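You operate a simulated robot arm through the tools that you are given. There is no shell and no other tool.

Carry out the task below with a simulated two-armed robot. There is one attempt and no reset: what you move stays moved.

## Task
Halve the orange tin's sand in the splitter; set out the red scoop pan.
Fine: that pan on the middle of the table; tin back in its place, gate shut again, nothing spilt. Set down upright: what you pick out.

Only the result counts: the job must be done as asked and must still hold three seconds after the hand-in. Knocking over, shifting, dropping, spilling or breaking anything else fails it.

## Robot
Two 7-joint arms with fingered hands on one trunk that stands fixed in place. Base frame: the origin is at the foot of the trunk, x ahead of it, y to its left, z up. Lengths are in m, angles in degrees, forces in N, time in s.
The left shoulder is at [0.068, 0.125, 1.177], the right one opposite. With the tool pointing down near the work surface each hand reaches from about 0.4 to 0.8 m from the base axis, measured 20 degrees to its own side. Payload 3.6 kg a hand.
The tool frame of a hand sits at the grasp point between the pads (the TCP): z along the fingers, y along the line on which they close. The tips reach 0.03 m beyond it. The gripper opens to 0.104 m. The gripper's body begins 0.035 m behind the TCP. The gripper is a hand of 4 fingers: y runs from the thumb to the fingers, the wrist lies at [-0.015, -0.104, -0.178] in the tool frame, and closing takes about 1.5 s.
Orientation is that of the tool frame in the base frame, as [roll, pitch, yaw] about the fixed x, y, z axes, in that order (R = Rz(yaw) Ry(pitch) Rx(roll)). With the fingers straight down and the wrist toward the robot, the tool's x, y and z point along [0, 1, 0], [1, 0, 0] and [0, 0, -1] of the base frame.

## Interface
- The arms move only by the tool apply_moves. It takes "left_targets", "right_targets" or both (then of equal length, played together; a hand with none holds still); each is a list of rows, each a list of 7 numbers: the finger opening in m, from 0 to 0.104, then the shift along the base's x, y, z in m, then the turn, a rotation vector about the base's x, y, z in degrees. In form: [[grip, x, y, z, ax, ay, az], ...]. A call has 1 to 20 rows; each row shifts and turns the commanded pose from where the row before left it. Each row takes 0.2 s and may step no farther than 0.05 m and 8.6 degrees from the row before; otherwise, or with a gripper value out of range, the whole call is refused. Where a pose cannot be reached the arm comes as near as it can. A force on the tool above 60 N (or 10 N above the force at the start of the call, whichever is more), or a blocked arm, ends the call early, and 0.2 s more pass. The fingers move at their own pace (about 0.072 m/s each) and stop on an object; they squeeze with about 24 N. The grip force told is the motor's: it shows also when the fingers shut on nothing. Time passes only in rows, and 0.2 s behind the last, so rows that do not move let the fingers close. The reply holds the time, the measured pose of the TCP, the force on the tool along the base axes, the opening and the grip force, in the units named above and with some noise, with the torque about the TCP (base axes, N m) and any sound that the robot's microphone picked up.
- Cameras (640 x 400 px; columns grow to the right, rows downward): "scene" is now at [0.163, -0.0587, 1.362]; the picture's right is [-0.66, -0.75, 0.00], its down [-0.07, 0.06, -1.00] and it looks along [0.75, -0.66, -0.09] (base axes); focal length 214 px, centre (320, 200). "left" rides on the left gripper at [-0.061, -0.092, -0.13] in its tool frame; the picture's right is [-0.81, -0.28, 0.52], its down [0.53, -0.71, 0.46] and it looks along [0.24, 0.64, 0.72] (tool axes); focal length 275 px, centre (320, 200). "right" rides on the right gripper at [0.061, -0.092, -0.131] in its tool frame; the picture's right is [-0.81, 0.27, -0.52], its down [-0.53, -0.71, 0.46] and it looks along [-0.24, 0.64, 0.72] (tool axes); focal length 275 px, centre (320, 200). There is no depth. A picture from a camera that has moved, and an enlarged one, comes with that camera's place and axes in the base frame and with its lens.
- snapshot(camera): a new picture of that camera. It takes no simulated time.
- slide_trunk(by): slides the trunk up (or, below 0, down) by that many m; the arms and the scene camera ride with it, the base frame stays. It gives what a move gives, with no picture.
- hand_shape(shape, hand): the hand has 4 fingers and takes this shape, open, in about a second: jaw (thumb against the fingers, like two jaws); tri (thumb and two fingers); tip (a fingertip pinch); poke (one finger out to press); point (the index stretched); flat (the hand flat); cup (the hand cupped); fist (a fist). The gripper value then closes the fingers along that shape, each until it touches; the sizes above hold for jaw. It gives what a move gives, with no picture.
- turn_head(pan, tilt): turns the head with the scene camera to pan (to the left, within 80 degrees either way) and tilt (down, from -29 to 69), counted from straight ahead of the robot. It gives what a move gives.
- enlarge(camera, box): a new picture of the part [left, top, right, bottom] of that camera's present view, enlarged. It takes no simulated time.
- hand_in(): hands the job in; it is judged then, once.

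Places have to be worked out from the pictures, the camera data and where the tool is seen. Open the grippers and draw the arms clear of the work before you hand the job in, unless the task says otherwise.

The tools are called after "Request:" as a command line: name --argument value ..., lists and objects as JSON in quotes. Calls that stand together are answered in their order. apply_moves: Moves the arms, as the interface text tells. Its arguments: {"type":"object","properties":{"left_targets":{"type":"array"},"right_targets":{"type":"array"}},"required":[]} The other tools are called the same way: slide_trunk (by) slides the trunk up or down; hand_shape (shape, hand) gives the hand a shape; turn_head (pan, tilt) turns the head that bears the scene camera; snapshot (camera) takes a picture; enlarge (camera, box) takes an enlarged picture of a part of a camera's view; hand_in () hands the job in.

At the start:

```text
t: 0.0
left_tool_pos: [0.4204, -0.0072, 1.4538]
left_orientation: [180.0, 0.0, 89.9]
left_contact_force: [0.4, -0.1, 0.2]
left_moment: [0.0, 0.02, -0.02]
left_opening: 0.1036
left_finger_force: 0.0
left_shape: jaw
right_tool_pos: [0.2182, -0.2821, 1.4276]
right_orientation: [180.0, 0.0, 90.0]
right_contact_force: [0.8, -0.3, 0.1]
right_moment: [-0.01, 0.01, 0.03]
right_opening: 0.1036
right_finger_force: 0.0
right_shape: jaw
trunk travel left (down, up): [-0.41, 0.126]
head pan, tilt: [-41.4, 5.1]
```

scene: 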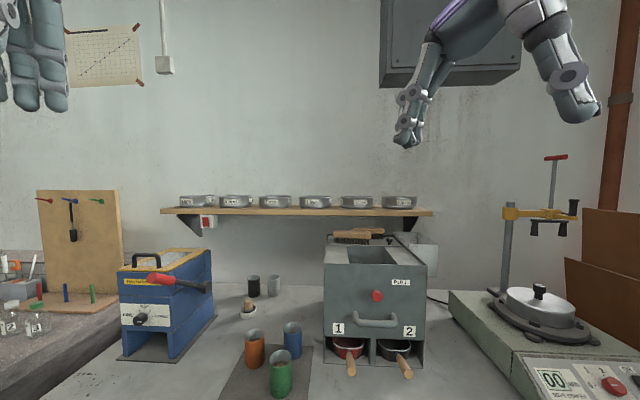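
right: 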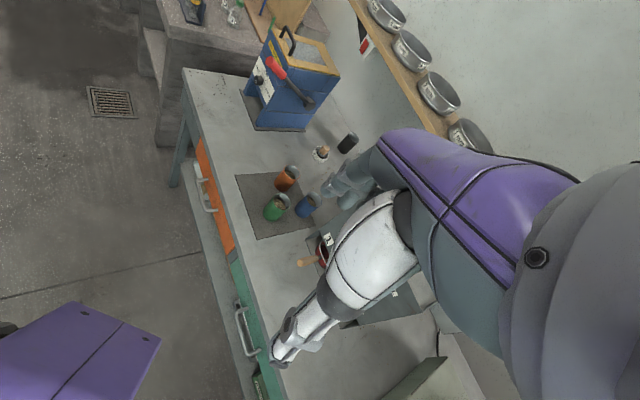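
left: 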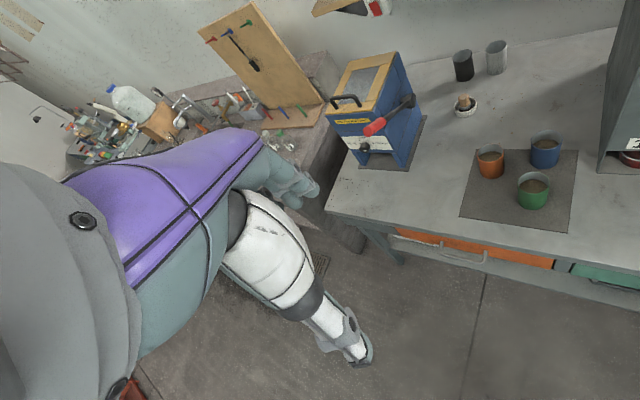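

The scene shows a grey box with a PULL sign, a red knob, a handle and two pans, which is likely the splitter, plus three tins on a mat. I'll enlarge the parts to see the details.

Request:
enlarge --camera "scene" --box '[300, 210, 460, 390]'

Request:
enlarge --camera "scene" --box '[100, 230, 320, 400]'

Request:
enlarge --camera "left" --box '[430, 30, 640, 240]'

```text
2.22 times, centred on (380, 300) of scene
camera zoom: at [0.163, -0.0587, 1.362], right [-0.66, -0.75, 0.0], down [-0.07, 0.06, -1.0], along [0.75, -0.66, -0.09], focal length 477 px, centre (187, -22)
```

zoom: 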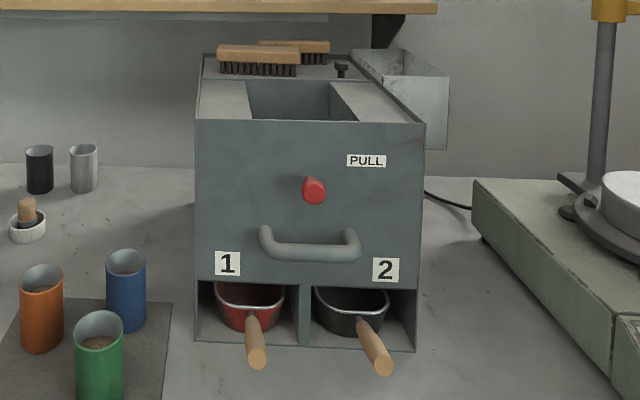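

```text
2.35 times, centred on (210, 315) of scene
camera zoom: at [0.163, -0.0587, 1.362], right [-0.66, -0.75, 0.0], down [-0.07, 0.06, -1.0], along [0.75, -0.66, -0.09], focal length 505 px, centre (579, -71)
```

zoom: 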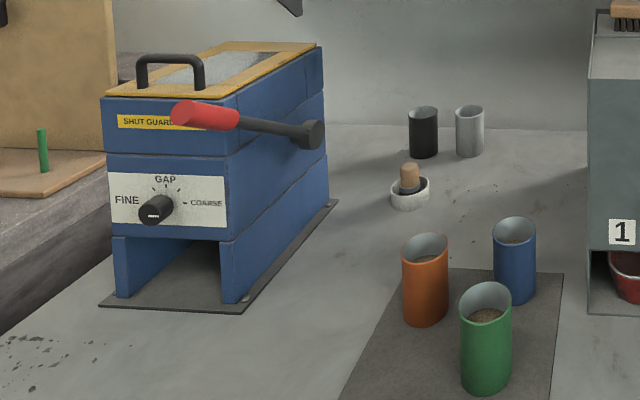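

```text
1.90 times, centred on (535, 135) of left
camera zoom: at [0.3284, -0.07, 1.5846], right [-0.28, -0.81, -0.52], down [-0.71, 0.53, -0.46], along [0.64, 0.24, -0.72], focal length 524 px, centre (-90, 324)
```

zoom: 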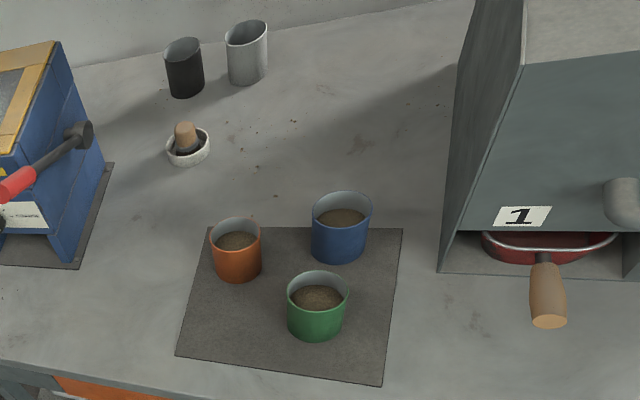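

The splitter has a red pull knob (gate) and pans 1 (red) and 2 (black). I estimate the orange tin at about (0.744, -0.315) with its rim at z 0.905. I'll turn the head to view the whole table.

Request:
turn_head --pan -40 --tilt 40

Request:
snapshot --camera "scene"

Request:
turn_head --pan -75 --tilt 40

Request:
snapshot --camera "scene"

Request:
turn_head --pan 0 --tilt 40

Request:
snapshot --camera "scene"

```text
t: 1.0
left_tool_pos: [0.4203, -0.0074, 1.4531]
left_orientation: [-180.0, 0.0, 89.9]
left_contact_force: [-0.4, -0.1, -0.6]
left_moment: [-0.01, 0.01, -0.03]
left_opening: 0.1039
left_finger_force: 0.0
left_shape: jaw
right_tool_pos: [0.2176, -0.2811, 1.4271]
right_orientation: [180.0, 0.0, 90.0]
right_contact_force: [-0.7, -0.1, -0.2]
right_moment: [0.0, -0.02, -0.04]
right_opening: 0.1038
right_finger_force: 0.1
right_shape: jaw
trunk travel left (down, up): [-0.41, 0.126]
head pan, tilt: [-40.0, 40.0]
```

```text
taken
camera scene: at [0.1592, -0.0526, 1.3064], right [-0.64, -0.77, 0.0], down [-0.49, 0.41, -0.77], along [0.59, -0.49, -0.64], focal length 214 px, centre (320, 200)
```

scene: 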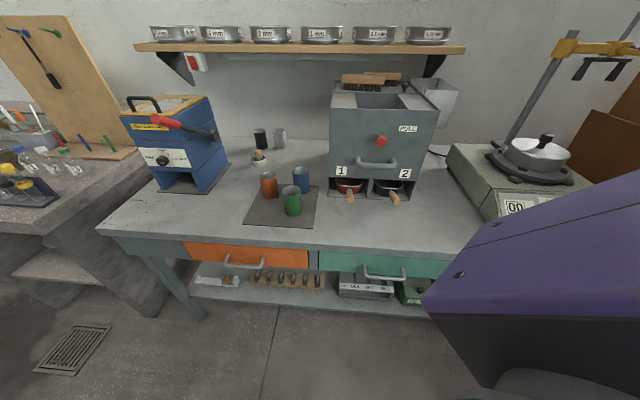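

```text
t: 2.0
left_tool_pos: [0.4199, -0.0071, 1.4538]
left_orientation: [180.0, 0.0, 90.0]
left_contact_force: [0.3, -0.2, -0.7]
left_moment: [-0.02, 0.01, 0.0]
left_opening: 0.1039
left_finger_force: 0.0
left_shape: jaw
right_tool_pos: [0.2167, -0.2803, 1.4267]
right_orientation: [179.9, 0.0, 90.0]
right_contact_force: [1.0, -0.3, -0.6]
right_moment: [0.04, 0.0, 0.04]
right_opening: 0.1038
right_finger_force: 0.0
right_shape: jaw
trunk travel left (down, up): [-0.41, 0.126]
head pan, tilt: [-75.0, 40.0]
```

```text
taken
camera scene: at [0.1162, -0.08, 1.3063], right [-0.97, -0.26, 0.0], down [-0.17, 0.62, -0.77], along [0.2, -0.74, -0.64], focal length 214 px, centre (320, 200)
```

scene: 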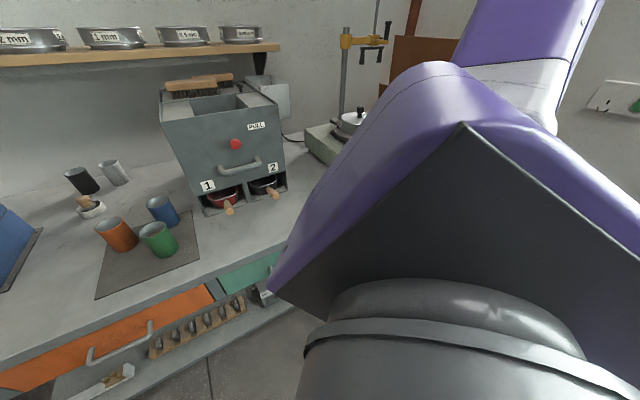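

```text
t: 3.5
left_tool_pos: [0.419, -0.0078, 1.4538]
left_orientation: [-179.9, 0.0, 90.0]
left_contact_force: [0.0, -0.7, 1.0]
left_moment: [-0.02, 0.0, 0.02]
left_opening: 0.1036
left_finger_force: 0.1
left_shape: jaw
right_tool_pos: [0.2159, -0.2815, 1.427]
right_orientation: [180.0, 0.0, 90.0]
right_contact_force: [-0.6, -0.1, 1.3]
right_moment: [0.01, -0.02, -0.01]
right_opening: 0.104
right_finger_force: 0.1
right_shape: jaw
trunk travel left (down, up): [-0.41, 0.126]
head pan, tilt: [0.0, 40.0]
```

```text
taken
camera scene: at [0.1791, 0.002, 1.3064], right [0.0, -1.0, 0.0], down [-0.64, 0.0, -0.77], along [0.77, 0.0, -0.64], focal length 214 px, centre (320, 200)
```

scene: 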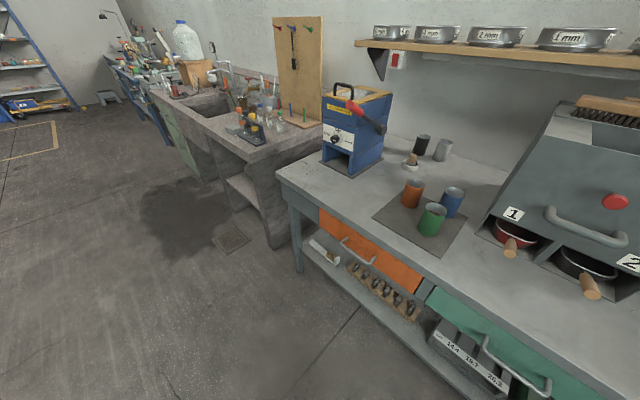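

The table runs at about −45° yaw, with its front edge about 0.54 m from the robot. The right arm blocks the view of the right end, so I'll swing the right hand forward and high over the table, yawed −45°, to survey.

Request:
apply_moves --right_targets '[[0.104, 0.03, -0.02, 0, 0, 0, -7.5], [0.104, 0.03, -0.02, 0, 0, 0, -7.5], [0.104, 0.03, -0.02, 0, 0, 0, -7.5], [0.104, 0.03, -0.02, 0, 0, 0, -7.5], [0.104, 0.03, -0.02, 0, 0, 0, -7.5], [0.104, 0.03, -0.02, 0, 0, 0, -7.5]]'

Request:
snapshot --camera "right"

Request:
turn_head --pan -70 --tilt 35

Request:
snapshot --camera "scene"

```text
t: 4.9
left_tool_pos: [0.4216, -0.0075, 1.4531]
left_orientation: [-179.8, 0.0, 90.1]
left_contact_force: [0.1, 0.1, 0.4]
left_moment: [0.01, -0.02, 0.04]
left_opening: 0.1037
left_finger_force: 0.0
left_shape: jaw
right_tool_pos: [0.3974, -0.4004, 1.4266]
right_orientation: [179.9, 0.0, 44.8]
right_contact_force: [-0.2, -0.6, -0.2]
right_moment: [-0.01, 0.02, -0.03]
right_opening: 0.1041
right_finger_force: 0.0
right_shape: jaw
trunk travel left (down, up): [-0.41, 0.126]
head pan, tilt: [0.0, 40.0]
```

```text
taken
camera right: at [0.3772, -0.2912, 1.557], right [-0.38, -0.77, 0.52], down [-0.88, 0.13, -0.46], along [0.28, -0.63, -0.72], focal length 275 px, centre (320, 200)
```

right: 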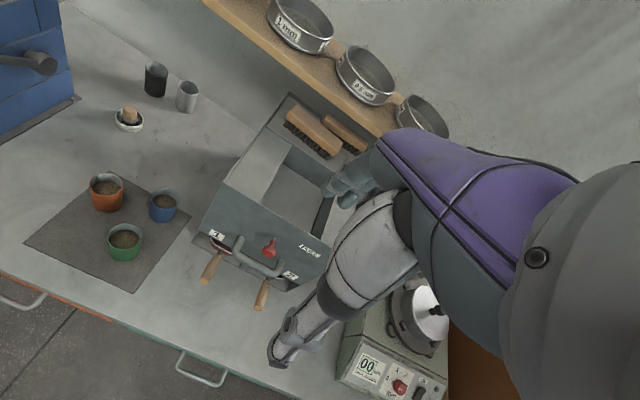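

```text
t: 6.3
left_tool_pos: [0.4204, -0.0081, 1.4535]
left_orientation: [-180.0, 0.0, 90.0]
left_contact_force: [-0.8, 0.2, -0.2]
left_moment: [0.0, 0.0, 0.02]
left_opening: 0.1038
left_finger_force: 0.2
left_shape: jaw
right_tool_pos: [0.3962, -0.4009, 1.4275]
right_orientation: [179.9, 0.0, 45.0]
right_contact_force: [-0.1, 0.1, 1.0]
right_moment: [-0.01, 0.07, 0.01]
right_opening: 0.1039
right_finger_force: 0.0
right_shape: jaw
trunk travel left (down, up): [-0.41, 0.126]
head pan, tilt: [-70.0, 35.0]
```

```text
taken
camera scene: at [0.1244, -0.0806, 1.3139], right [-0.94, -0.34, 0.0], down [-0.2, 0.54, -0.82], along [0.28, -0.77, -0.57], focal length 214 px, centre (320, 200)
```

scene: 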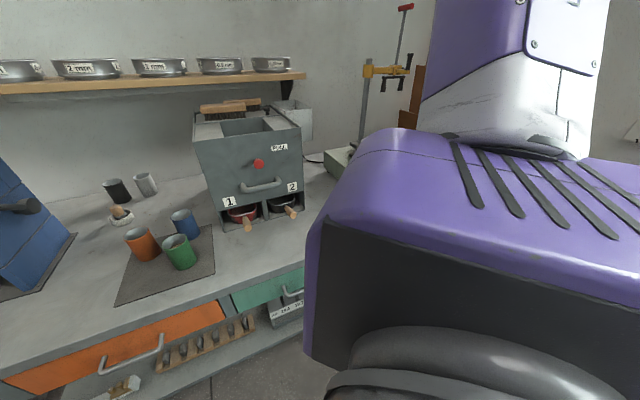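

The right camera now shows the splitter from above. I'll enlarge the hopper, the tins and the right end of the table.

Request:
enlarge --camera "right" --box '[180, 80, 380, 330]'

Request:
enlarge --camera "right" --box '[20, 140, 220, 300]'

Request:
enlarge --camera "right" --box '[300, 260, 480, 400]'

```text
1.60 times, centred on (280, 205) of right
camera zoom: at [0.3751, -0.291, 1.5573], right [-0.38, -0.77, 0.52], down [-0.88, 0.13, -0.46], along [0.28, -0.63, -0.72], focal length 440 px, centre (384, 192)
```

zoom: 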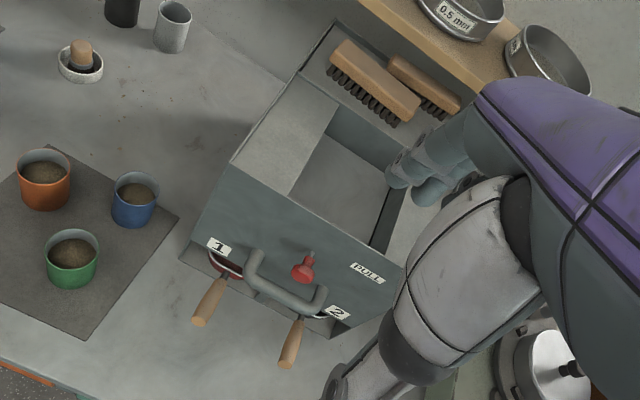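

```text
2.50 times, centred on (120, 220) of right
camera zoom: at [0.3751, -0.291, 1.5573], right [-0.38, -0.77, 0.52], down [-0.88, 0.13, -0.46], along [0.28, -0.63, -0.72], focal length 688 px, centre (820, 150)
```

zoom: 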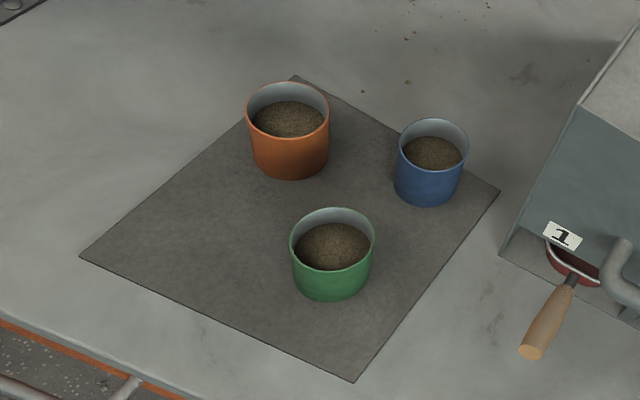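

```text
2.86 times, centred on (390, 330) of right
camera zoom: at [0.3751, -0.291, 1.5573], right [-0.38, -0.77, 0.52], down [-0.88, 0.13, -0.46], along [0.28, -0.63, -0.72], focal length 786 px, centre (120, -171)
```

zoom: 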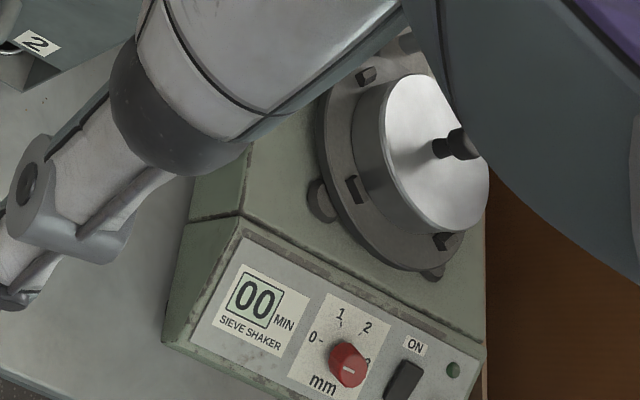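

The shaker spans roughly ρ 0.42–0.75 to the right along the table, and I still need the table's right end. I'll yaw the right hand farther right so its camera sees it.

Request:
apply_moves --right_targets '[[0.104, 0, 0, 0, 0, 0, -8], [0.104, 0, 0, 0, 0, 0, -8], [0.104, 0, 0, 0, 0, 0, -8], [0.104, 0, 0, 0, 0, 0, -8], [0.104, 0, 0, 0, 0, 0, -8], [0.104, 0, 0, 0, 0, 0, -8], [0.104, 0, 0, 0, 0, 0, -8]]'

Request:
snapshot --camera "right"

Request:
turn_head --pan -60 --tilt 20

Request:
snapshot --camera "scene"

```text
t: 7.9
left_tool_pos: [0.4188, -0.0083, 1.4542]
left_orientation: [-180.0, -0.1, 89.9]
left_contact_force: [1.5, 0.6, -0.1]
left_moment: [0.01, -0.01, -0.01]
left_opening: 0.1036
left_finger_force: 0.2
left_shape: jaw
right_tool_pos: [0.3865, -0.4379, 1.3681]
right_orientation: [180.0, 0.0, -11.1]
right_contact_force: [0.9, -0.5, -0.4]
right_moment: [-0.01, 0.01, -0.01]
right_opening: 0.1036
right_finger_force: 0.0
right_shape: jaw
right hand out of reach, approached as far as the arm can: row 5, 6, 7
trunk travel left (down, up): [-0.41, 0.126]
head pan, tilt: [-70.0, 35.0]
```

```text
taken
camera right: at [0.4647, -0.359, 1.4989], right [-0.85, -0.11, 0.52], down [-0.38, 0.8, -0.46], along [-0.36, -0.59, -0.72], focal length 275 px, centre (320, 200)
```

right: 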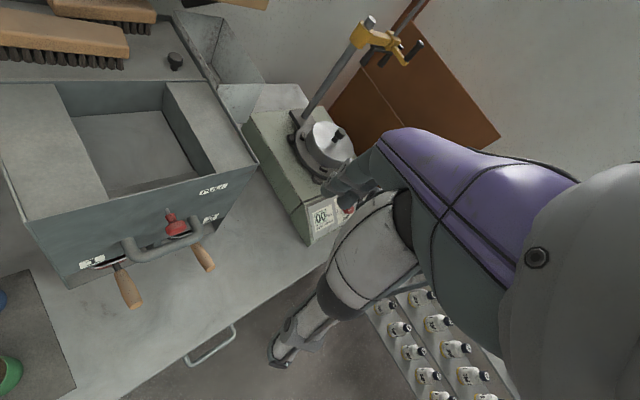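

```text
t: 8.7
left_tool_pos: [0.4199, -0.0074, 1.4542]
left_orientation: [179.9, 0.0, 90.0]
left_contact_force: [0.1, -0.2, 0.8]
left_moment: [-0.01, -0.02, 0.0]
left_opening: 0.1039
left_finger_force: 0.1
left_shape: jaw
right_tool_pos: [0.3863, -0.4382, 1.368]
right_orientation: [179.9, -0.1, -10.9]
right_contact_force: [0.0, -0.2, -0.1]
right_moment: [0.0, -0.03, 0.03]
right_opening: 0.1038
right_finger_force: 0.0
right_shape: jaw
trunk travel left (down, up): [-0.41, 0.126]
head pan, tilt: [-60.0, 20.0]
```

```text
taken
camera scene: at [0.1406, -0.0786, 1.3377], right [-0.87, -0.5, 0.0], down [-0.17, 0.3, -0.94], along [0.47, -0.81, -0.34], focal length 214 px, centre (320, 200)
```

scene: 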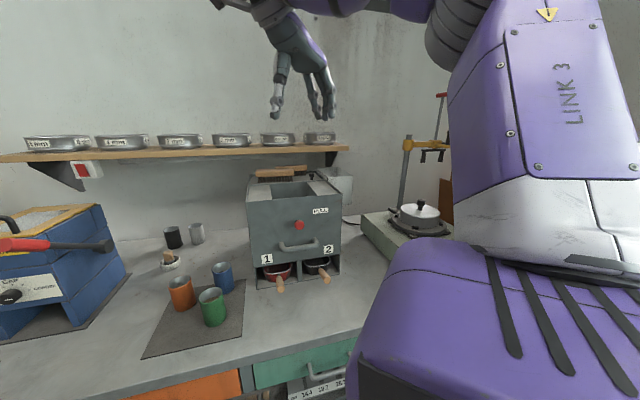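

The table's right end is still hidden, but the free area in front of the splitter is clear. Next I'll draw the left arm away and turn the right hand back, moving it to a staging spot in front of the tins.

Request:
apply_moves --left_targets '[[0.104, -0.015, 0.045, 0, 0, 0, 0], [0.104, -0.015, 0.045, 0, 0, 0, 0], [0.104, -0.015, 0.045, 0, 0, 0, 0], [0.104, -0.015, 0.045, 0, 0, 0, 0], [0.104, -0.015, 0.045, 0, 0, 0, 0], [0.104, -0.015, 0.045, 0, 0, 0, 0], [0.104, -0.015, 0.045, 0, 0, 0, 0], [0.104, -0.015, 0.045, 0, 0, 0, 0]]' --right_targets '[[0.104, 0.008, 0.0235, -0.008, 0, 0, 7], [0.104, 0.008, 0.0235, -0.008, 0, 0, 7], [0.104, 0.008, 0.0235, -0.008, 0, 0, 7], [0.104, 0.008, 0.0235, -0.008, 0, 0, 7], [0.104, 0.008, 0.0235, -0.008, 0, 0, 7], [0.104, 0.008, 0.0235, -0.008, 0, 0, 7], [0.104, 0.008, 0.0235, -0.008, 0, 0, 7], [0.104, 0.008, 0.0235, -0.008, 0, 0, 7]]'

```text
t: 10.5
left_tool_pos: [0.3753, 0.3403, 1.3676]
left_orientation: [179.9, 0.1, 90.0]
left_contact_force: [-0.2, -0.3, 0.3]
left_moment: [-0.03, -0.01, 0.0]
left_opening: 0.1038
left_finger_force: 0.0
left_shape: jaw
left hand out of reach, approached as far as the arm can: row 1, 2, 3, 4, 5, 6, 7, 8
right_tool_pos: [0.4496, -0.249, 1.3046]
right_orientation: [179.9, 0.1, 45.1]
right_contact_force: [0.0, -0.5, 0.8]
right_moment: [-0.01, 0.04, 0.02]
right_opening: 0.104
right_finger_force: 0.0
right_shape: jaw
trunk travel left (down, up): [-0.41, 0.126]
head pan, tilt: [-60.0, 20.0]
```

The right hand is at (0.45, −0.249, 1.305). I'll rotate it to a handshake pose (tool z forward along −45° yaw, x up) while easing it forward and down.

Request:
apply_moves --right_targets '[[0.104, 0.0067, 0.0033, -0.007, 0, -6.53, -4.62], [0.104, 0.0067, 0.0033, -0.007, 0, -6.53, -4.62], [0.104, 0.0067, 0.0033, -0.007, 0, -6.53, -4.62], [0.104, 0.0067, 0.0033, -0.007, 0, -6.53, -4.62], [0.104, 0.0067, 0.0033, -0.007, 0, -6.53, -4.62], [0.104, 0.0067, 0.0033, -0.007, 0, -6.53, -4.62], [0.104, 0.0067, 0.0033, -0.007, 0, -6.53, -4.62], [0.104, 0.0067, 0.0033, -0.007, 0, -6.53, -4.62], [0.104, 0.0067, 0.0033, -0.007, 0, -6.53, -4.62], [0.104, 0.0067, 0.0033, -0.007, 0, -6.53, -4.62], [0.104, 0.0067, 0.0033, -0.007, 0, -6.53, -4.62], [0.104, 0.0067, 0.0033, -0.007, 0, -6.53, -4.62], [0.104, 0.0067, 0.0033, -0.007, 0, -6.53, -4.62], [0.104, 0.0067, 0.0033, -0.007, 0, -6.53, -4.62], [0.104, 0.0067, 0.0033, -0.007, 0, -6.53, -4.62]]'

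Request:
snapshot --camera "right"

Request:
snapshot --camera "scene"

```text
t: 13.7
left_tool_pos: [0.3752, 0.339, 1.3681]
left_orientation: [179.9, 0.0, 90.0]
left_contact_force: [-0.1, -0.7, 0.2]
left_moment: [0.02, 0.02, 0.0]
left_opening: 0.1036
left_finger_force: 0.0
left_shape: jaw
right_tool_pos: [0.5666, -0.4136, 1.2169]
right_orientation: [-55.8, -89.8, -169.2]
right_contact_force: [0.6, -0.2, 0.7]
right_moment: [0.04, -0.02, 0.01]
right_opening: 0.1035
right_finger_force: 0.1
right_shape: jaw
right hand out of reach, approached as far as the arm can: row 8, 9, 10, 11, 12, 13, 14, 15
trunk travel left (down, up): [-0.41, 0.126]
head pan, tilt: [-60.0, 20.0]
```

```text
taken
camera right: at [0.5388, -0.255, 1.2783], right [-0.56, 0.17, -0.81], down [0.83, 0.18, -0.53], along [0.06, -0.97, -0.24], focal length 275 px, centre (320, 200)
```

right: 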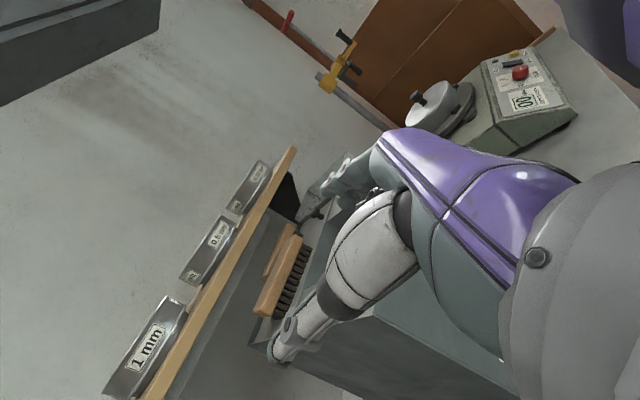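

```text
taken
camera scene: at [0.1412, -0.0789, 1.3377], right [-0.87, -0.5, 0.0], down [-0.17, 0.3, -0.94], along [0.47, -0.81, -0.34], focal length 214 px, centre (320, 200)
```

scene: 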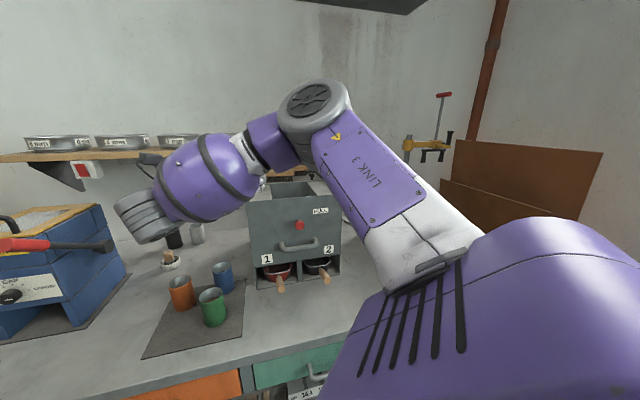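

The orientation is reached, but the position drifted because the wrist bend is near its limit close to the body. I'll move outward toward the tin side, (0.65, −0.22), to see whether the pose is reachable there.

Request:
apply_moves --right_targets '[[0.104, 0.012, 0.028, -0.01, 0, 0, 0], [0.104, 0.012, 0.028, -0.01, 0, 0, 0], [0.104, 0.012, 0.028, -0.01, 0, 0, 0], [0.104, 0.012, 0.028, -0.01, 0, 0, 0], [0.104, 0.012, 0.028, -0.01, 0, 0, 0], [0.104, 0.012, 0.028, -0.01, 0, 0, 0], [0.104, 0.012, 0.028, -0.01, 0, 0, 0]]'

Request:
snapshot --camera "scene"

```text
t: 15.3
left_tool_pos: [0.3741, 0.3396, 1.3687]
left_orientation: [179.9, 0.0, 89.8]
left_contact_force: [0.5, 0.6, -0.3]
left_moment: [-0.03, 0.0, 0.02]
left_opening: 0.1034
left_finger_force: 0.0
left_shape: jaw
right_tool_pos: [0.6474, -0.4071, 1.1618]
right_orientation: [79.5, -89.9, 55.7]
right_contact_force: [-0.7, 0.0, 0.2]
right_moment: [0.04, 0.01, 0.0]
right_opening: 0.104
right_finger_force: 0.2
right_shape: jaw
right hand out of reach, approached as far as the arm can: row 1, 2, 3, 4, 5, 6, 7
trunk travel left (down, up): [-0.41, 0.126]
head pan, tilt: [-60.0, 20.0]
```

```text
taken
camera scene: at [0.1404, -0.0784, 1.3378], right [-0.87, -0.5, 0.0], down [-0.17, 0.3, -0.94], along [0.47, -0.81, -0.34], focal length 214 px, centre (320, 200)
```

scene: 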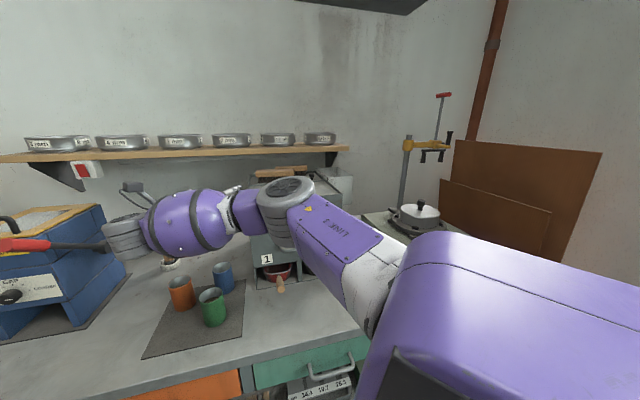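

With the tool level at −45° yaw the pose isn't reachable near the tins. I'll pitch the hand 45° down and yaw it back to about −30°, hovering above the orange tin, which should be kinder to the wrist and clear the green tin.

Request:
apply_moves --right_targets '[[0.104, 0, 0, 0, 5.3, 5.3, 0], [0.104, 0, 0, 0, 5.3, 5.3, 0], [0.104, 0, 0, 0, 5.3, 5.3, 0], [0.104, 0, 0, 0, 5.3, 5.3, 0], [0.104, 0, 0, 0, 5.3, 5.3, 0], [0.104, 0, 0, 0, 5.3, 5.3, 0], [0.104, 0.015, 0.02, -0.02, 0, 0, 5], [0.104, 0.015, 0.02, -0.02, 0, 0, 5], [0.104, 0.015, 0.02, -0.02, 0, 0, 5], [0.104, 0.015, 0.02, -0.02, 0, 0, 0], [0.104, 0.015, 0.02, -0.02, 0, 0, 0]]'

Request:
snapshot --camera "scene"

Request:
snapshot --camera "right"

```text
t: 17.7
left_tool_pos: [0.3742, 0.3383, 1.3689]
left_orientation: [179.9, 0.2, 89.9]
left_contact_force: [0.3, 0.3, 0.1]
left_moment: [0.0, 0.01, 0.0]
left_opening: 0.1037
left_finger_force: 0.1
left_shape: jaw
right_tool_pos: [0.6721, -0.3799, 1.0998]
right_orientation: [179.9, -45.0, -29.9]
right_contact_force: [0.4, -0.3, 0.1]
right_moment: [-0.01, 0.0, -0.01]
right_opening: 0.1041
right_finger_force: 0.0
right_shape: jaw
right hand out of reach, approached as far as the arm can: row 4, 5, 6, 8, 9, 10, 11
trunk travel left (down, up): [-0.41, 0.126]
head pan, tilt: [-60.0, 20.0]
```

```text
taken
camera scene: at [0.1408, -0.0785, 1.3378], right [-0.87, -0.5, 0.0], down [-0.17, 0.3, -0.94], along [0.47, -0.81, -0.34], focal length 214 px, centre (320, 200)
```

scene: 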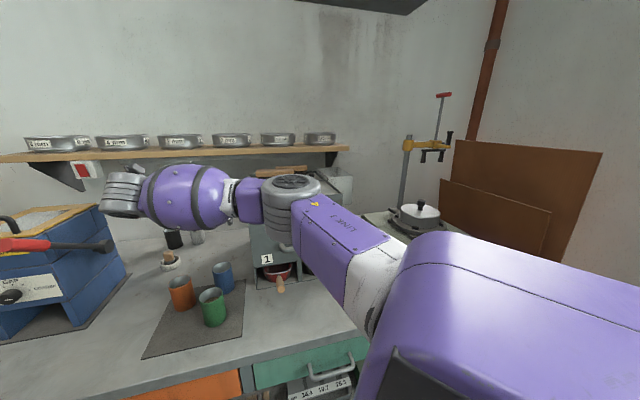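

```text
taken
camera right: at [0.6755, -0.2756, 1.235], right [-0.95, 0.23, -0.21], down [0.31, 0.64, -0.7], along [-0.03, -0.73, -0.68], focal length 275 px, centre (320, 200)
```

right: 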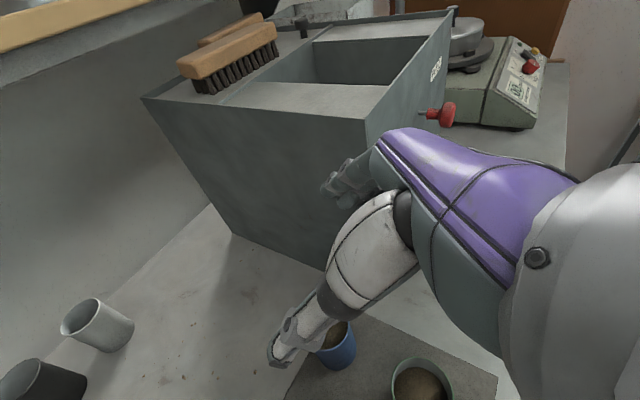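

The right arm cannot take a level cup grip at the orange tin, because its wrist bend limits it and the green tin blocks the other side. The left hand could cup the tin from its free left side, so I'll retract the right arm to its start-like pose first.

Request:
apply_moves --right_targets '[[0.104, -0.029, 0.003, 0.027, -0.57, 4.35, 6.45], [0.104, -0.029, 0.003, 0.027, -0.57, 4.35, 6.45], [0.104, -0.029, 0.003, 0.027, -0.57, 4.35, 6.45], [0.104, -0.029, 0.003, 0.027, -0.57, 4.35, 6.45], [0.104, -0.029, 0.003, 0.027, -0.57, 4.35, 6.45], [0.104, -0.029, 0.003, 0.027, -0.57, 4.35, 6.45], [0.104, -0.029, 0.003, 0.027, -0.57, 4.35, 6.45], [0.104, -0.029, 0.003, 0.027, -0.57, 4.35, 6.45], [0.104, -0.029, 0.003, 0.027, -0.57, 4.35, 6.45], [0.104, -0.029, 0.003, 0.027, -0.57, 4.35, 6.45], [0.104, -0.029, 0.003, 0.027, -0.57, 4.35, 6.45]]'

Request:
apply_moves --right_targets '[[0.104, -0.02, -0.03, 0.01, 0, 0, 0], [0.104, -0.02, -0.03, 0.01, 0, 0, 0], [0.104, -0.02, -0.03, 0.01, 0, 0, 0], [0.104, -0.02, -0.03, 0.01, 0, 0, 0], [0.104, -0.02, -0.03, 0.01, 0, 0, 0]]'

Request:
snapshot --camera "scene"

```text
t: 20.1
left_tool_pos: [0.3737, 0.3387, 1.3692]
left_orientation: [179.9, 0.1, 89.9]
left_contact_force: [0.1, 0.0, 0.5]
left_moment: [0.01, -0.01, 0.0]
left_opening: 0.1037
left_finger_force: 0.1
left_shape: jaw
right_tool_pos: [0.3512, -0.3487, 1.397]
right_orientation: [180.0, 0.0, 45.1]
right_contact_force: [-0.6, -0.2, -0.3]
right_moment: [0.05, 0.01, 0.01]
right_opening: 0.104
right_finger_force: 0.0
right_shape: jaw
trunk travel left (down, up): [-0.41, 0.126]
head pan, tilt: [-60.0, 20.0]
```

```text
t: 21.3
left_tool_pos: [0.3741, 0.3374, 1.3699]
left_orientation: [179.9, 0.0, 89.9]
left_contact_force: [0.3, 0.4, -0.1]
left_moment: [-0.01, 0.01, 0.0]
left_opening: 0.1037
left_finger_force: 0.0
left_shape: jaw
right_tool_pos: [0.2512, -0.4992, 1.4466]
right_orientation: [-180.0, 0.0, 45.1]
right_contact_force: [-0.7, 0.1, 0.2]
right_moment: [0.01, 0.02, 0.01]
right_opening: 0.1035
right_finger_force: 0.0
right_shape: jaw
trunk travel left (down, up): [-0.41, 0.126]
head pan, tilt: [-60.0, 20.0]
```

```text
taken
camera scene: at [0.1402, -0.0789, 1.3378], right [-0.87, -0.5, 0.0], down [-0.17, 0.3, -0.94], along [0.47, -0.81, -0.34], focal length 214 px, centre (320, 200)
```

scene: 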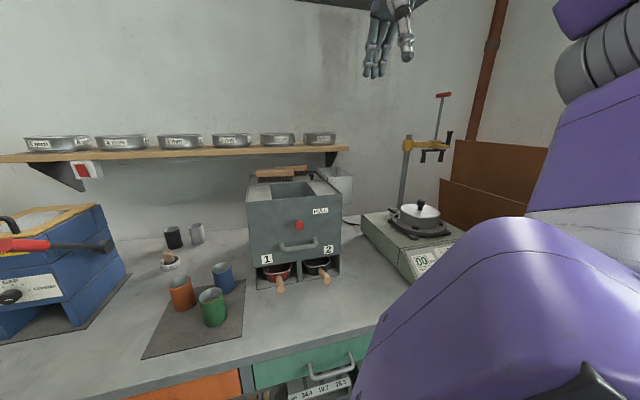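

The right hand is now at (0.251, −0.499), looking toward the right part of the table, so I'll take a right picture to check the table's right end.

Request:
snapshot --camera "right"

```text
taken
camera right: at [0.2299, -0.3896, 1.5775], right [-0.38, -0.77, 0.52], down [-0.88, 0.13, -0.46], along [0.28, -0.63, -0.72], focal length 275 px, centre (320, 200)
```

right: 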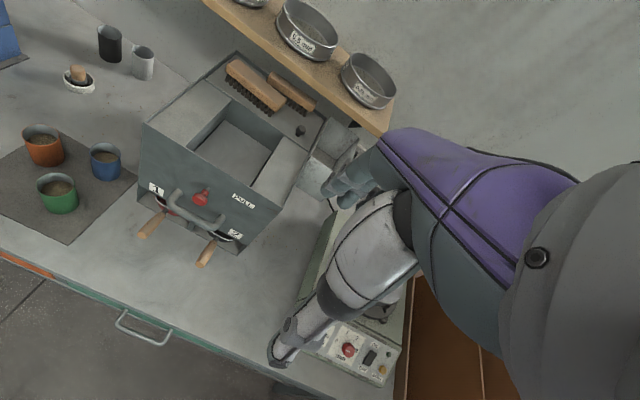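

The table seems to span about ρ −0.8 to +0.8, so the open spot in front of the splitter is its middle along the length. I'll swing the left hand to a cup pose with the tool pointing at −70° yaw, y away from the robot, hovering left of the tins.

Request:
apply_moves --left_targets '[[0.104, 0.0205, -0.0365, -0.018, -7.41, -1.31, 1.31], [0.104, 0.0205, -0.0365, -0.018, -7.41, -1.31, 1.31], [0.104, 0.0205, -0.0365, -0.018, -7.41, -1.31, 1.31], [0.104, 0.0205, -0.0365, -0.018, -7.41, -1.31, 1.31], [0.104, 0.0205, -0.0365, -0.018, -7.41, -1.31, 1.31], [0.104, 0.0205, -0.0365, -0.018, -7.41, -1.31, 1.31], [0.104, 0.0205, -0.0365, -0.018, -7.41, -1.31, 1.31], [0.104, 0.0205, -0.0365, -0.018, -7.41, -1.31, 1.31], [0.104, 0.0205, -0.0365, -0.018, -7.41, -1.31, 1.31], [0.104, 0.0205, -0.0365, -0.018, -7.41, -1.31, 1.31], [0.104, 0.0205, -0.0365, -0.018, -7.41, -1.31, 1.31], [0.104, 0.0205, -0.0365, -0.018, -7.41, -1.31, 1.31]]'

Request:
snapshot --camera "scene"

Request:
snapshot --camera "left"

```text
t: 23.9
left_tool_pos: [0.6201, -0.1019, 1.1511]
left_orientation: [-122.2, 90.0, 167.9]
left_contact_force: [-0.3, -0.4, -0.5]
left_moment: [0.03, 0.02, 0.04]
left_opening: 0.1037
left_finger_force: 0.0
left_shape: jaw
right_tool_pos: [0.2532, -0.4989, 1.4465]
right_orientation: [-180.0, 0.0, 45.0]
right_contact_force: [-0.3, 0.1, 0.0]
right_moment: [0.05, -0.01, 0.0]
right_opening: 0.1038
right_finger_force: 0.0
right_shape: jaw
trunk travel left (down, up): [-0.41, 0.126]
head pan, tilt: [-60.0, 20.0]
```

```text
taken
camera scene: at [0.1408, -0.0797, 1.3377], right [-0.87, -0.5, 0.0], down [-0.17, 0.3, -0.94], along [0.47, -0.81, -0.34], focal length 214 px, centre (320, 200)
```

scene: 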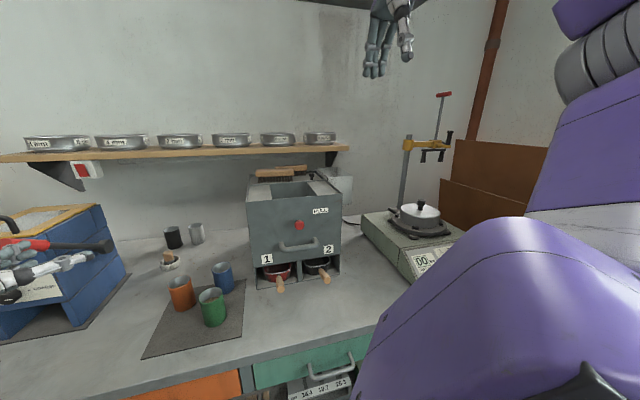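

```text
taken
camera left: at [0.4898, -0.0125, 1.2124], right [-0.08, -0.58, 0.81], down [-0.51, -0.67, -0.53], along [0.85, -0.46, -0.24], focal length 275 px, centre (320, 200)
```

left: 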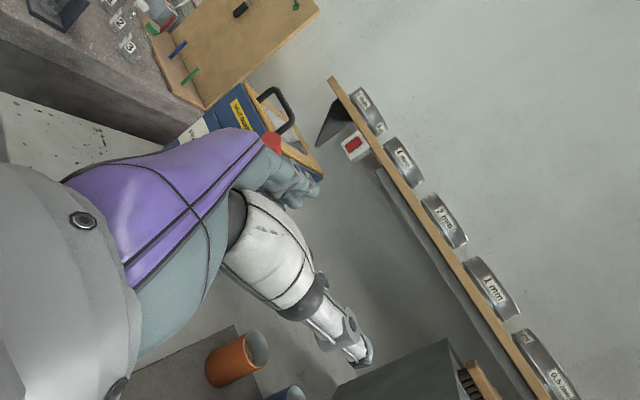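

The pose was fully reached at (0.62, −0.10, 1.15) and the orange tin is in view. I'll test in the air, empty-handed, whether the left hand can get over the hopper at about (0.60, −0.53, 1.30).

Request:
apply_moves --left_targets '[[0.104, 0, 0, 0.05, 0, 0, 0], [0.104, 0, 0, 0.05, 0, 0, 0], [0.104, 0, 0, 0.05, 0, 0, 0], [0.104, -0.002, -0.043, 0, 0, 0, 0], [0.104, -0.002, -0.043, 0, 0, 0, 0], [0.104, -0.002, -0.043, 0, 0, 0, 0], [0.104, -0.002, -0.043, 0, 0, 0, 0], [0.104, -0.002, -0.043, 0, 0, 0, 0], [0.104, -0.002, -0.043, 0, 0, 0, 0], [0.104, -0.002, -0.043, 0, 0, 0, 0], [0.104, -0.002, -0.043, 0, 0, 0, 0], [0.104, -0.002, -0.043, 0, 0, 0, 0], [0.104, -0.002, -0.043, 0, 0, 0, 0]]'

Request:
snapshot --camera "scene"

Request:
snapshot --camera "left"

```text
t: 26.7
left_tool_pos: [0.6095, -0.3503, 1.3037]
left_orientation: [-10.7, 90.0, -80.5]
left_contact_force: [0.5, 0.8, 0.3]
left_moment: [-0.03, -0.01, 0.0]
left_opening: 0.1039
left_finger_force: 0.0
left_shape: jaw
left hand out of reach, approached as far as the arm can: row 9, 10, 11, 12, 13
right_tool_pos: [0.2517, -0.4988, 1.4467]
right_orientation: [-180.0, 0.0, 45.0]
right_contact_force: [-0.2, -0.2, 0.4]
right_moment: [-0.03, -0.01, 0.01]
right_opening: 0.104
right_finger_force: 0.0
right_shape: jaw
trunk travel left (down, up): [-0.41, 0.126]
head pan, tilt: [-60.0, 20.0]
```

```text
taken
camera scene: at [0.1404, -0.0787, 1.3378], right [-0.87, -0.5, 0.0], down [-0.17, 0.3, -0.94], along [0.47, -0.81, -0.34], focal length 214 px, centre (320, 200)
```

scene: 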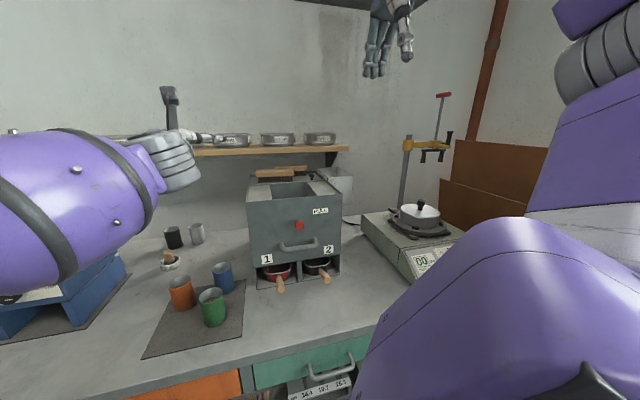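

```text
taken
camera left: at [0.4791, -0.2608, 1.3653], right [-0.08, -0.58, 0.81], down [-0.51, -0.67, -0.53], along [0.86, -0.46, -0.24], focal length 275 px, centre (320, 200)
```

left: 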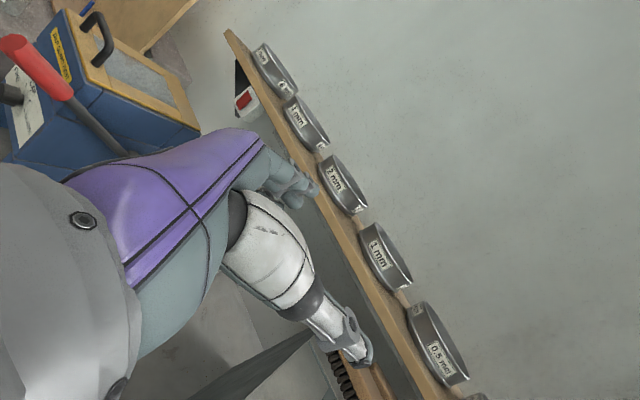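

The left hand stops at y −0.35 with this heading. Its forearm wants a more rightward heading, so I'll yaw −36° more and try again.

Request:
apply_moves --left_targets '[[0.104, 0, 0, 0, 0, 0, -8], [0.104, 0, 0, 0, 0, 0, -8], [0.104, 0, 0, 0, 0, 0, -8], [0.104, 0, 0, 0, 0, 0, -8], [0.104, 0, -0.03, 0, 0, 0, 0], [0.104, 0, -0.03, 0, 0, 0, 0], [0.104, 0, -0.03, 0, 0, 0, 0], [0.104, 0, -0.03, 0, 0, 0, 0], [0.104, 0, -0.03, 0, 0, 0, 0], [0.104, 0, -0.03, 0, 0, 0, 0]]'

```text
t: 28.9
left_tool_pos: [0.6031, -0.3679, 1.2857]
left_orientation: [-142.1, 87.1, 121.9]
left_contact_force: [0.3, 0.4, 0.4]
left_moment: [0.02, -0.02, -0.01]
left_opening: 0.1037
left_finger_force: 0.0
left_shape: jaw
left hand out of reach, approached as far as the arm can: row 3, 4, 5, 6, 7, 8, 9, 10
right_tool_pos: [0.2518, -0.4976, 1.4482]
right_orientation: [-180.0, 0.0, 44.9]
right_contact_force: [0.7, 0.2, 1.0]
right_moment: [-0.02, 0.01, 0.02]
right_opening: 0.104
right_finger_force: 0.1
right_shape: jaw
trunk travel left (down, up): [-0.41, 0.126]
head pan, tilt: [-60.0, 20.0]
```

The left arm can't reach the hopper, so I'll relay: the left hand moves the orange tin to the free front-left part of the mat, and the right hand takes it from there. I'll bring the left back to a −75° heading near the tin and lower the trunk 0.2 m.

Request:
apply_moves --left_targets '[[0.104, 0.013, 0.036, -0.014, -0.8, -0.5, 7], [0.104, 0.013, 0.036, -0.014, -0.8, -0.5, 7], [0.104, 0.013, 0.036, -0.014, -0.8, -0.5, 7], [0.104, 0.013, 0.036, -0.014, 0, 0, 0], [0.104, 0.013, 0.036, -0.014, 0, 0, 0], [0.104, 0.013, 0.036, -0.014, 0, 0, 0]]'

Request:
slide_trunk --by -0.2

Request:
turn_head --pan -30 --tilt 25

Request:
snapshot --camera "scene"

Request:
snapshot --camera "left"

```text
t: 30.3
left_tool_pos: [0.7254, -0.1703, 1.2043]
left_orientation: [-81.5, 89.6, -156.6]
left_contact_force: [0.1, 1.1, 0.5]
left_moment: [0.03, -0.02, -0.01]
left_opening: 0.1041
left_finger_force: 0.0
left_shape: jaw
left hand out of reach, approached as far as the arm can: row 3
right_tool_pos: [0.2534, -0.4962, 1.4475]
right_orientation: [179.9, 0.0, 45.1]
right_contact_force: [-0.2, 0.0, -0.2]
right_moment: [-0.03, -0.01, 0.0]
right_opening: 0.1035
right_finger_force: 0.0
right_shape: jaw
trunk travel left (down, up): [-0.41, 0.126]
head pan, tilt: [-60.0, 20.0]
```

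```text
t: 32.4
left_tool_pos: [0.7249, -0.1705, 1.0045]
left_orientation: [-86.6, 89.6, -161.9]
left_contact_force: [-0.7, 0.2, 0.3]
left_moment: [0.04, 0.01, 0.0]
left_opening: 0.104
left_finger_force: 0.0
left_shape: jaw
right_tool_pos: [0.2526, -0.4983, 1.248]
right_orientation: [180.0, 0.0, 45.1]
right_contact_force: [-0.3, 0.7, -0.1]
right_moment: [-0.01, 0.01, -0.03]
right_opening: 0.1037
right_finger_force: 0.0
right_shape: jaw
trunk travel left (down, up): [-0.21, 0.326]
head pan, tilt: [-60.0, 20.0]
```

```text
t: 33.4
left_tool_pos: [0.7249, -0.1714, 1.0046]
left_orientation: [-81.7, 89.6, -156.9]
left_contact_force: [0.4, 0.0, 0.1]
left_moment: [0.0, 0.0, -0.01]
left_opening: 0.1037
left_finger_force: 0.1
left_shape: jaw
right_tool_pos: [0.2524, -0.4974, 1.2468]
right_orientation: [-180.0, 0.0, 45.0]
right_contact_force: [0.1, 0.5, -0.4]
right_moment: [-0.03, 0.02, 0.03]
right_opening: 0.1039
right_finger_force: 0.0
right_shape: jaw
trunk travel left (down, up): [-0.21, 0.326]
head pan, tilt: [-30.0, 25.0]
```

```text
taken
camera scene: at [0.2239, -0.0441, 1.1284], right [-0.5, -0.87, 0.0], down [-0.37, 0.21, -0.91], along [0.78, -0.45, -0.42], focal length 214 px, centre (320, 200)
```

scene: 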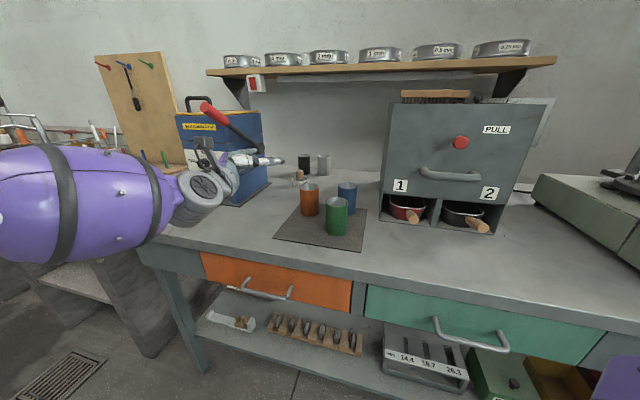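

```text
taken
camera left: at [0.6039, -0.0695, 1.0658], right [-0.13, -0.57, 0.81], down [-0.58, -0.62, -0.53], along [0.81, -0.54, -0.25], focal length 275 px, centre (320, 200)
```

left: 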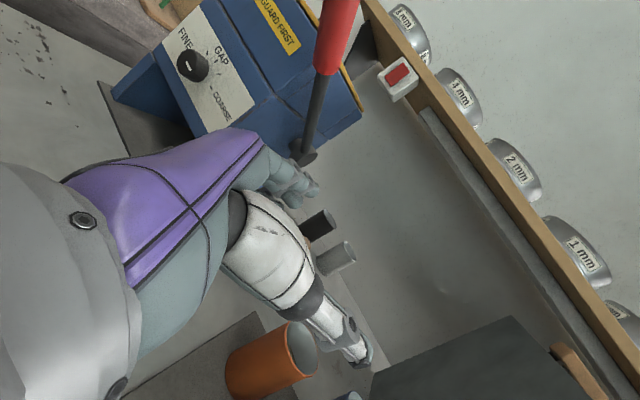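

The left hand is at (0.725, −0.171, 1.005) with the tin ahead of it. I'll look to the right with the head to find the table's right end from this height.

Request:
turn_head --pan -62 --tilt 35

Request:
snapshot --camera "scene"

Request:
snapshot --camera "right"

```text
t: 34.4
left_tool_pos: [0.7251, -0.1703, 1.0039]
left_orientation: [-75.5, 89.5, -150.7]
left_contact_force: [-0.4, -0.4, -0.1]
left_moment: [-0.05, 0.0, 0.03]
left_opening: 0.1039
left_finger_force: 0.0
left_shape: jaw
right_tool_pos: [0.2523, -0.4985, 1.2469]
right_orientation: [180.0, 0.0, 45.0]
right_contact_force: [-0.3, 0.5, 0.6]
right_moment: [-0.04, 0.0, -0.02]
right_opening: 0.1038
right_finger_force: 0.1
right_shape: jaw
trunk travel left (down, up): [-0.21, 0.326]
head pan, tilt: [-62.0, 35.0]
```

```text
taken
camera scene: at [0.1856, -0.0757, 1.1126], right [-0.88, -0.47, 0.0], down [-0.27, 0.51, -0.82], along [0.39, -0.72, -0.57], focal length 214 px, centre (320, 200)
```

scene: 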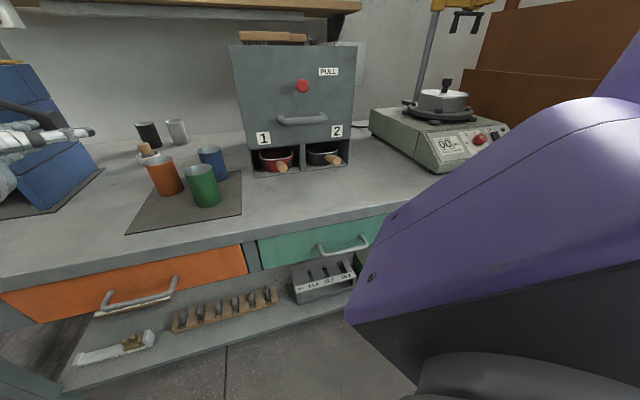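

```text
taken
camera right: at [0.2313, -0.3885, 1.3777], right [-0.38, -0.77, 0.52], down [-0.88, 0.13, -0.46], along [0.28, -0.63, -0.72], focal length 275 px, centre (320, 200)
```

right: 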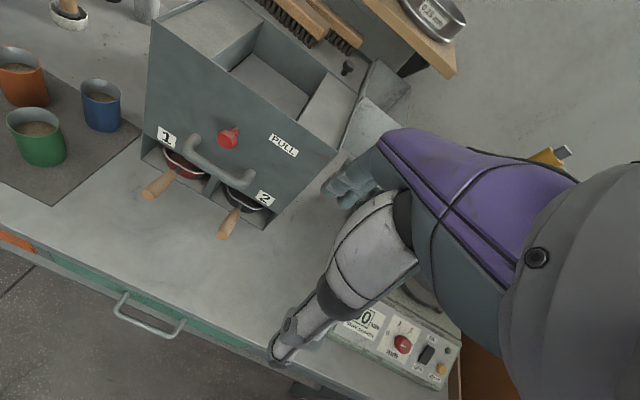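

The red pan sits near ρ −0.035, close to the table's lengthwise middle, so pulling it straight out suits. Now I'll locate the tin precisely with the left camera.

Request:
enlarge --camera "left" --box '[140, 240, 400, 400]'

Request:
turn_head --pan -30 --tilt 25

Request:
enlarge --camera "scene" --box '[220, 120, 380, 260]'

```text
2.46 times, centred on (270, 320) of left
camera zoom: at [0.6039, -0.0695, 1.0659], right [-0.13, -0.57, 0.81], down [-0.58, -0.62, -0.53], along [0.81, -0.54, -0.25], focal length 678 px, centre (443, -95)
```

zoom: 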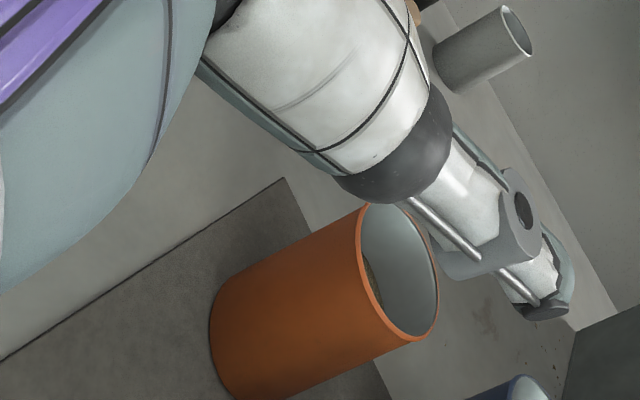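

```text
t: 35.3
left_tool_pos: [0.7258, -0.1712, 1.0033]
left_orientation: [-73.2, 89.5, -148.4]
left_contact_force: [-0.1, -0.1, 0.0]
left_moment: [0.03, -0.05, 0.03]
left_opening: 0.1039
left_finger_force: 0.0
left_shape: jaw
right_tool_pos: [0.2525, -0.4976, 1.2473]
right_orientation: [180.0, 0.0, 45.0]
right_contact_force: [-0.3, 0.1, 0.2]
right_moment: [-0.02, 0.01, -0.01]
right_opening: 0.1039
right_finger_force: 0.0
right_shape: jaw
trunk travel left (down, up): [-0.21, 0.326]
head pan, tilt: [-30.0, 25.0]
```

```text
2.86 times, centred on (300, 190) of scene
camera zoom: at [0.2239, -0.0441, 1.1283], right [-0.5, -0.87, 0.0], down [-0.37, 0.21, -0.91], along [0.78, -0.45, -0.42], focal length 613 px, centre (377, 229)
```

zoom: 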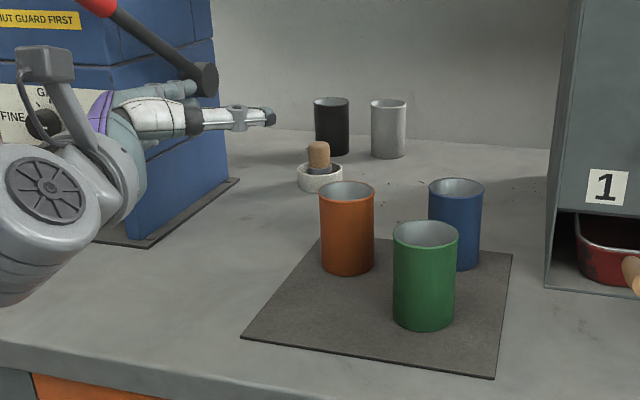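

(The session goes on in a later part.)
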